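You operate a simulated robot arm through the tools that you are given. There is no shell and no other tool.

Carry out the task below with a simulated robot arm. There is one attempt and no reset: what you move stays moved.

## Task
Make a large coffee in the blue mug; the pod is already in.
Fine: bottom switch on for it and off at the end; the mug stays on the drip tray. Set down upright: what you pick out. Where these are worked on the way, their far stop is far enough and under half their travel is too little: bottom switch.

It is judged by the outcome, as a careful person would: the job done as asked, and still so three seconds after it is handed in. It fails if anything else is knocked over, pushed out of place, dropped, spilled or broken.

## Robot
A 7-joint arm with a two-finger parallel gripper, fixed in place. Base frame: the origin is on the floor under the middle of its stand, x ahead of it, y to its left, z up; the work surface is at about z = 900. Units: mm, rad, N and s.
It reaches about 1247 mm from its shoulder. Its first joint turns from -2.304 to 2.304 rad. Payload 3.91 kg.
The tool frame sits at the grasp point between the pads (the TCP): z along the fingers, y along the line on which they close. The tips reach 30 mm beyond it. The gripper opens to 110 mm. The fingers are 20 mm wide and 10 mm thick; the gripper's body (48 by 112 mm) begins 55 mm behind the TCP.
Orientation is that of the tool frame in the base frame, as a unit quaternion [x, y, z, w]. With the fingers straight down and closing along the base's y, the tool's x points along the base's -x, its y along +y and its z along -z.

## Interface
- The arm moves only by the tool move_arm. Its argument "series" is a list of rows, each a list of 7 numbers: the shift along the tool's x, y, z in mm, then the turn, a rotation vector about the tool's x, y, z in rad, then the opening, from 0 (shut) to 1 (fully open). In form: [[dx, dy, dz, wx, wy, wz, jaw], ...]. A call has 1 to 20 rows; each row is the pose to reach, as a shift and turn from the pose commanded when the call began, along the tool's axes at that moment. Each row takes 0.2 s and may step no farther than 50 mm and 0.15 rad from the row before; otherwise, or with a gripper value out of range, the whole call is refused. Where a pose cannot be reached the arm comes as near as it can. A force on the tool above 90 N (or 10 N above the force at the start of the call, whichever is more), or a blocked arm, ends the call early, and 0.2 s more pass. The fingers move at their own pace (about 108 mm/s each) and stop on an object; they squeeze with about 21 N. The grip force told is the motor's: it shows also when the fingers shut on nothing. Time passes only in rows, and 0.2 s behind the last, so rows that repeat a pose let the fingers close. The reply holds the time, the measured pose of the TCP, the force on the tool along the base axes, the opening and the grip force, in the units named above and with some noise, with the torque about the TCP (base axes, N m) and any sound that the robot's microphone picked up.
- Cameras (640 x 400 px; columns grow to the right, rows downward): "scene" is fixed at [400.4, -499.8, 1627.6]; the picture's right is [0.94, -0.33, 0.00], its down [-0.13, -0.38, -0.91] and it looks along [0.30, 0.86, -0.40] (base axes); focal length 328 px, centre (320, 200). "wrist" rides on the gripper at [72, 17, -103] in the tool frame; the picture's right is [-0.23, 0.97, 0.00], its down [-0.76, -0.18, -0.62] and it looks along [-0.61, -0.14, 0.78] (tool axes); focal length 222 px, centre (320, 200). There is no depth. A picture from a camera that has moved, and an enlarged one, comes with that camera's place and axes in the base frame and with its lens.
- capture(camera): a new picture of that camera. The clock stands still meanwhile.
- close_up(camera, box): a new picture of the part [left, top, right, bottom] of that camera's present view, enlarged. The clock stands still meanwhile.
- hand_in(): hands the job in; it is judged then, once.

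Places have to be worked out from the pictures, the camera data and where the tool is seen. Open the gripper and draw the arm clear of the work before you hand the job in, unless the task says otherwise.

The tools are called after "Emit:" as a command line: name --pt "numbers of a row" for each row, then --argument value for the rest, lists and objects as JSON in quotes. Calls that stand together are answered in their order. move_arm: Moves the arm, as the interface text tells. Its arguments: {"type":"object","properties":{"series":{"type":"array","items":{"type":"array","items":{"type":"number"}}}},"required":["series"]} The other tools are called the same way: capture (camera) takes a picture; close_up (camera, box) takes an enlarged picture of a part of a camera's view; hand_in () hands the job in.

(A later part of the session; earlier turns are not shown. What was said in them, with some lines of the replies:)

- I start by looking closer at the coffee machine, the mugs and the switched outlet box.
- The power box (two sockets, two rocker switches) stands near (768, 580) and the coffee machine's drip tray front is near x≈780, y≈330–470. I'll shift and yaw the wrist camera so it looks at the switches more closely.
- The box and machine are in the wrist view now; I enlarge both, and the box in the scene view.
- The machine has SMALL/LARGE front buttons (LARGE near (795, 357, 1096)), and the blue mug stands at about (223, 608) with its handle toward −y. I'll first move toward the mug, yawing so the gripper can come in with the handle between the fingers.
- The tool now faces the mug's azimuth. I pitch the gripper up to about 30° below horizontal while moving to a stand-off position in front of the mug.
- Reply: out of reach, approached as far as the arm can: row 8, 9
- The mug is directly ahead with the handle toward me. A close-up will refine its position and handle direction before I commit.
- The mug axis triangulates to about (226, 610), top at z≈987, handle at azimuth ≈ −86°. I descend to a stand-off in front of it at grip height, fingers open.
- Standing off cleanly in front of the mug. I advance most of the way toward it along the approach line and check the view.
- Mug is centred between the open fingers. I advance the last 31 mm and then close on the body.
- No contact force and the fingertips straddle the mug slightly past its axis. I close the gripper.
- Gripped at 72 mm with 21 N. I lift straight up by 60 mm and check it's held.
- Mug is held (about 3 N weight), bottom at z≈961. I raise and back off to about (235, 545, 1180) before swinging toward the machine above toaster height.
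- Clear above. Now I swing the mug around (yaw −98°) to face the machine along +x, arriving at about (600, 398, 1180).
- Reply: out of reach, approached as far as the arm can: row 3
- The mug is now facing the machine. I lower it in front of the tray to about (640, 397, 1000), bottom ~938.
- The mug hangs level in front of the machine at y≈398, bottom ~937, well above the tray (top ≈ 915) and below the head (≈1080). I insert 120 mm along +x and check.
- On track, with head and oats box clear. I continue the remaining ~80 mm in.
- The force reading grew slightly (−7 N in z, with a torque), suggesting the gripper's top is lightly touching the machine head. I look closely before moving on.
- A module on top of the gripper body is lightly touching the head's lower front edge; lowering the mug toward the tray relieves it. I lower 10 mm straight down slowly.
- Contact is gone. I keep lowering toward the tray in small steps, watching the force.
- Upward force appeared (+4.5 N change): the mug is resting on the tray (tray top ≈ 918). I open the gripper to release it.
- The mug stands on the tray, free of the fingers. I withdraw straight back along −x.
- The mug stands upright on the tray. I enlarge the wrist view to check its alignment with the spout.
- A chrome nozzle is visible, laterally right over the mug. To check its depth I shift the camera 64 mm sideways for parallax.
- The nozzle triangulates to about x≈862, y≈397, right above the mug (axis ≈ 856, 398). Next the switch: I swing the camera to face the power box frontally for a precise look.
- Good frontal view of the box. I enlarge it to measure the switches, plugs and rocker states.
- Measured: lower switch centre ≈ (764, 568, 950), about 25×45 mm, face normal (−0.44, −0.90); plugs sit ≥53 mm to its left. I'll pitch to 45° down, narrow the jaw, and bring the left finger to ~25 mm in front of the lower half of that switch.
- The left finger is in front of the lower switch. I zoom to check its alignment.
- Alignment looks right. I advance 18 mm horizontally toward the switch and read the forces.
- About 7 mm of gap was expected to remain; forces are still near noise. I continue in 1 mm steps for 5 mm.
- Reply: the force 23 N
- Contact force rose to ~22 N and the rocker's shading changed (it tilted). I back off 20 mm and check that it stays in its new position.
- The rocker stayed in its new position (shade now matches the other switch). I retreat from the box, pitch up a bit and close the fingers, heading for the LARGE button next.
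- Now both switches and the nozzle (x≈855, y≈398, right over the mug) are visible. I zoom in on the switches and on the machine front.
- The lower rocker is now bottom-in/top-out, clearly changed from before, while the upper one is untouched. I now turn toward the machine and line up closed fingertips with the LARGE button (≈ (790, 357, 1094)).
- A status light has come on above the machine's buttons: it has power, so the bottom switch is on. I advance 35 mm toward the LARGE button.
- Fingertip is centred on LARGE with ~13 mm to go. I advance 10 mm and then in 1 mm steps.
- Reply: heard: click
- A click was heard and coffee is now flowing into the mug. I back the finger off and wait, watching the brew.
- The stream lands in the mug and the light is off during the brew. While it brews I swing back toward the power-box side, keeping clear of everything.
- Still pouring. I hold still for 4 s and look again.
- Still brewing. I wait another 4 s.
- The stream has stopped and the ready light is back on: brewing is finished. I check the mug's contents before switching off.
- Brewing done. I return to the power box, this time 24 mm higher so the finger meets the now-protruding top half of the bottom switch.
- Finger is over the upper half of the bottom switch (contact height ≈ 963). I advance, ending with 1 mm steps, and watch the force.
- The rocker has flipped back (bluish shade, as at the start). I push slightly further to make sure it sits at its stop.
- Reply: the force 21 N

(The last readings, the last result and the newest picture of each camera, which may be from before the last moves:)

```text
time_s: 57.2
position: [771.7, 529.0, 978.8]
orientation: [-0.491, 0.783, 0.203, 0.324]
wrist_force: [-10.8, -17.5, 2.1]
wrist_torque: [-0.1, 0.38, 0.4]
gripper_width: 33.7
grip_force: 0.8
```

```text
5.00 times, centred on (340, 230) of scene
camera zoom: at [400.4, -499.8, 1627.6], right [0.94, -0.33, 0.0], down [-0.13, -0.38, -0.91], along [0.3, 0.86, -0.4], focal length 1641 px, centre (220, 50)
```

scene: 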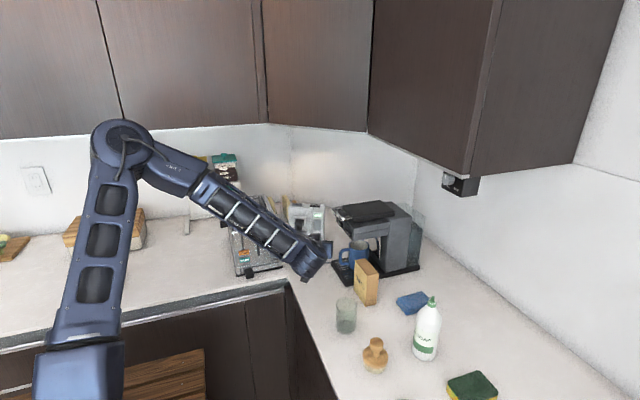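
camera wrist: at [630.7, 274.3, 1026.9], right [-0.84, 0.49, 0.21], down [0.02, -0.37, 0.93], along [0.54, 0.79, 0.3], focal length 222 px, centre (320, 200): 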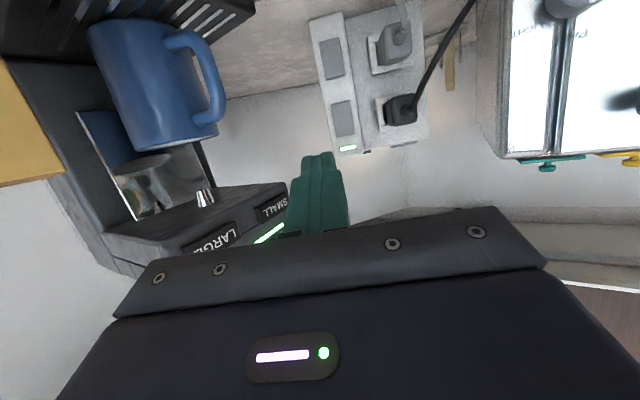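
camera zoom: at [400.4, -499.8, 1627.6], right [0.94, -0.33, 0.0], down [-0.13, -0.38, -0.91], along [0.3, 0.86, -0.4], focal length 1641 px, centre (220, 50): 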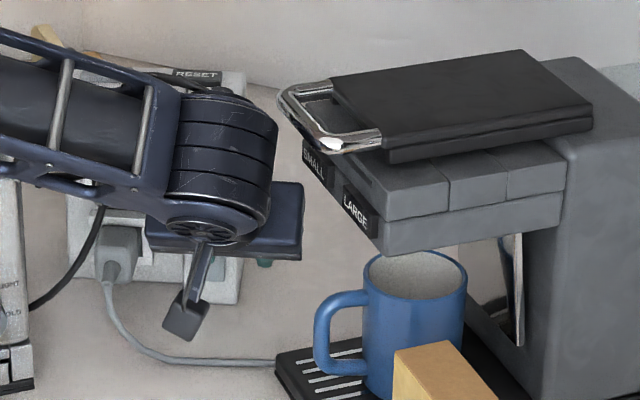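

The machine's light is off and the switch is at its stop (~20 N). I retreat from the box along the same path.

Emit:
move_arm --pt "8.5 0 -8.5 0 0 0 0.3" --pt "21.2 0 -21.2 0 0 0 0.3" --pt "31.8 0 -53 0 -0.07 0 0.3" --pt "38.9 0 -88.4 0 -0.15 0 0.3" --pt "42.4 0 -127.3 0 -0.24 0 0.3" --pt "42.5 0 -162.7 0 -0.34 0 0.3" --pt "41 0 -192.5 0 -0.436 0 0.3" --pt "41 0 -192.5 0 -0.436 0 0.3"

Emit:
capture --camera "wrist"

Emit:
close_up --camera "wrist" --box '[295, 10, 445, 170]'

Emit:
capture --camera "scene"

```text
time_s: 59.0
position: [698.9, 381.2, 1085.5]
orientation: [-0.436, 0.694, 0.304, 0.486]
wrist_force: [0.1, -1.0, 0.4]
wrist_torque: [0.02, -0.03, 0.01]
gripper_width: 33.2
grip_force: 0.2
```

```text
taken
camera wrist: at [632.4, 280.0, 1053.2], right [-0.84, 0.49, 0.21], down [0.02, -0.37, 0.93], along [0.54, 0.79, 0.3], focal length 222 px, centre (320, 200)
```

wrist: 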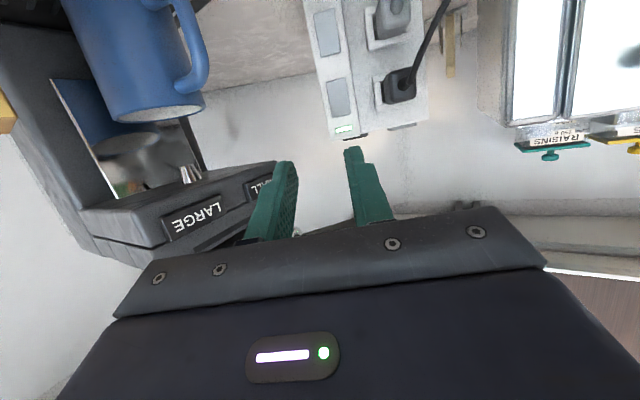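

```text
2.50 times, centred on (370, 90) of wrist
camera zoom: at [632.4, 280.0, 1053.2], right [-0.84, 0.49, 0.21], down [0.02, -0.37, 0.93], along [0.54, 0.79, 0.3], focal length 555 px, centre (195, 475)
```

zoom: 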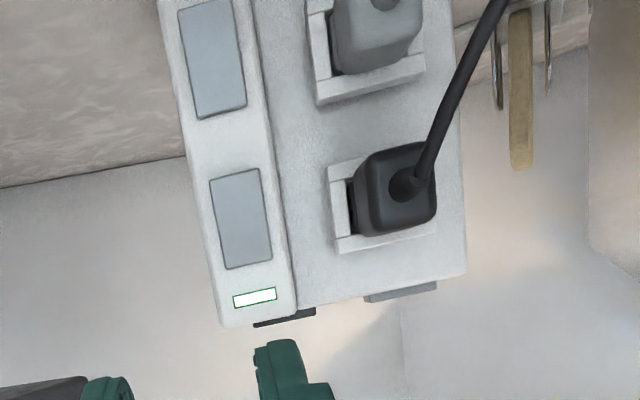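

```text
taken
```

scene: 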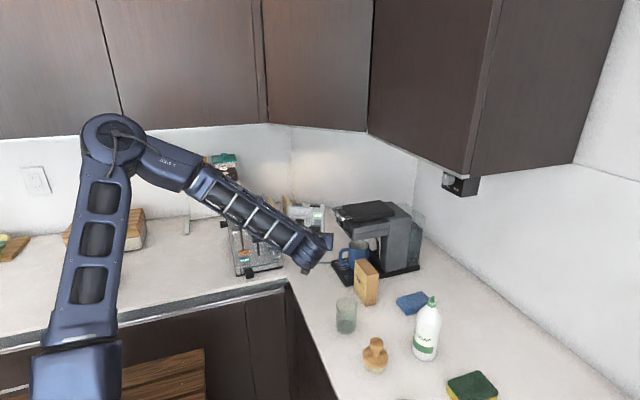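

Both rockers now look alike (off) and the mug is on the tray. I draw the arm back and up, opening the gripper.

Emit:
move_arm --pt "-8.9 12.2 -29.2 0 0 0 0.3" --pt "-17.8 24.4 -58.5 0 0 0 0.5" --pt "-26.7 36.6 -87.7 0 0 0 0.7" --pt "-35.5 48.8 -117 0 0 0 0.9" --pt "-44.4 61 -146.2 0 0 0 1" --pt "-53.3 73.2 -175.4 0 0 0 1" --pt "-53.3 73.2 -175.4 0 0 0 1"

Emit:
capture --camera "scene"

Emit:
close_up --camera "scene" --box '[280, 190, 420, 290]'

Emit:
capture --camera "wrist"

```text
time_s: 60.6
position: [569.9, 280.4, 1195.5]
orientation: [-0.436, 0.694, 0.304, 0.485]
wrist_force: [0.0, -0.1, 0.3]
wrist_torque: [0.01, 0.02, 0.08]
gripper_width: 110.2
grip_force: 0.1
```

```text
taken
```

scene: 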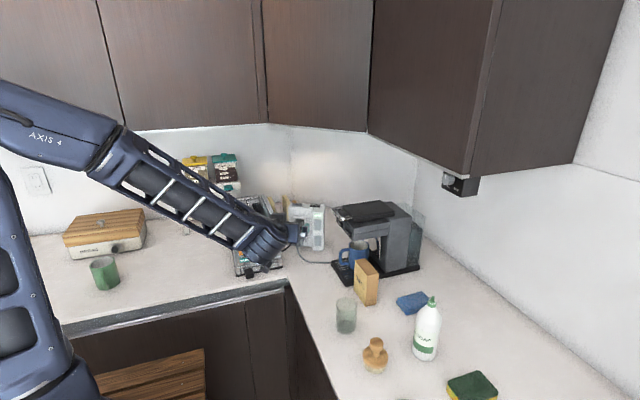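

```text
4.00 times, centred on (350, 240) of scene
camera zoom: at [400.4, -499.8, 1627.6], right [0.94, -0.33, 0.0], down [-0.13, -0.38, -0.91], along [0.3, 0.86, -0.4], focal length 1312 px, centre (200, 40)
```

zoom: 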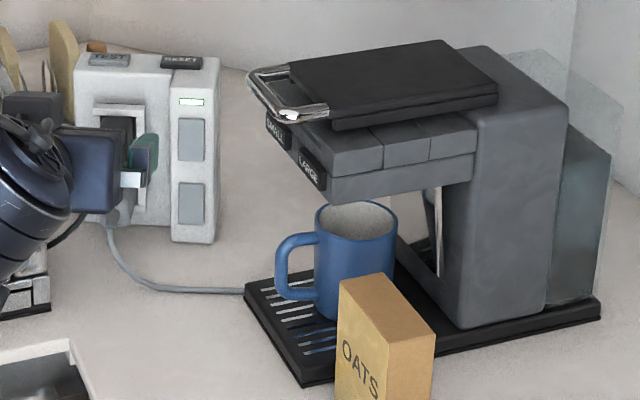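

```text
taken
camera wrist: at [502.4, 179.6, 1162.8], right [-0.84, 0.49, 0.21], down [0.02, -0.37, 0.93], along [0.54, 0.79, 0.3], focal length 222 px, centre (320, 200)
```

wrist: 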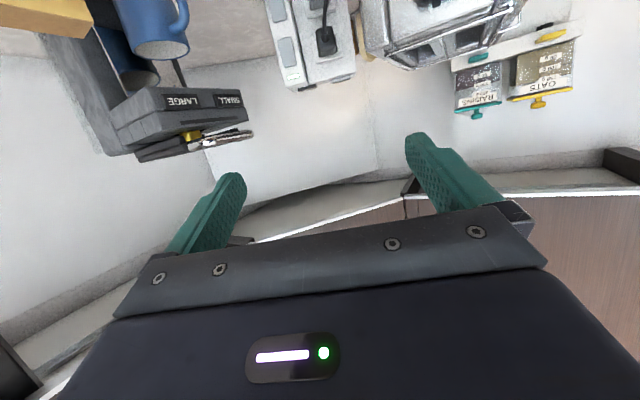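

Everything is in place: the mug stands upright on the tray with the coffee brewed, the machine's light is off, and the bottom switch is back in its starting position. The arm is clear and the gripper open, so I hand the job in.

Emit:
hand_in

```text
The job is handed in.
```

The large coffee is brewed into the blue mug, which is standing upright on the drip tray.

- **Coffee:** I switched the bottom switch on, pressed LARGE and heard it click. Coffee ran into the mug until the stream stopped and the ready light came back on. I couldn't see the coffee level from either camera, so the size rests on the LARGE button and the full cycle.
- **Switch:** I then pressed the bottom switch back to off, firmly against its stop. The machine's light went out, and the switch sits as it did at the start.
- **Contact on the way:** While I was sliding the mug in, the top of the gripper lightly touched the front of the machine's head, at roughly 4 N. I lowered it straight away. The machine and the oats box did not move.

I saw nothing else knocked, spilled or moved. The arm was drawn clear with the gripper open before I handed in.
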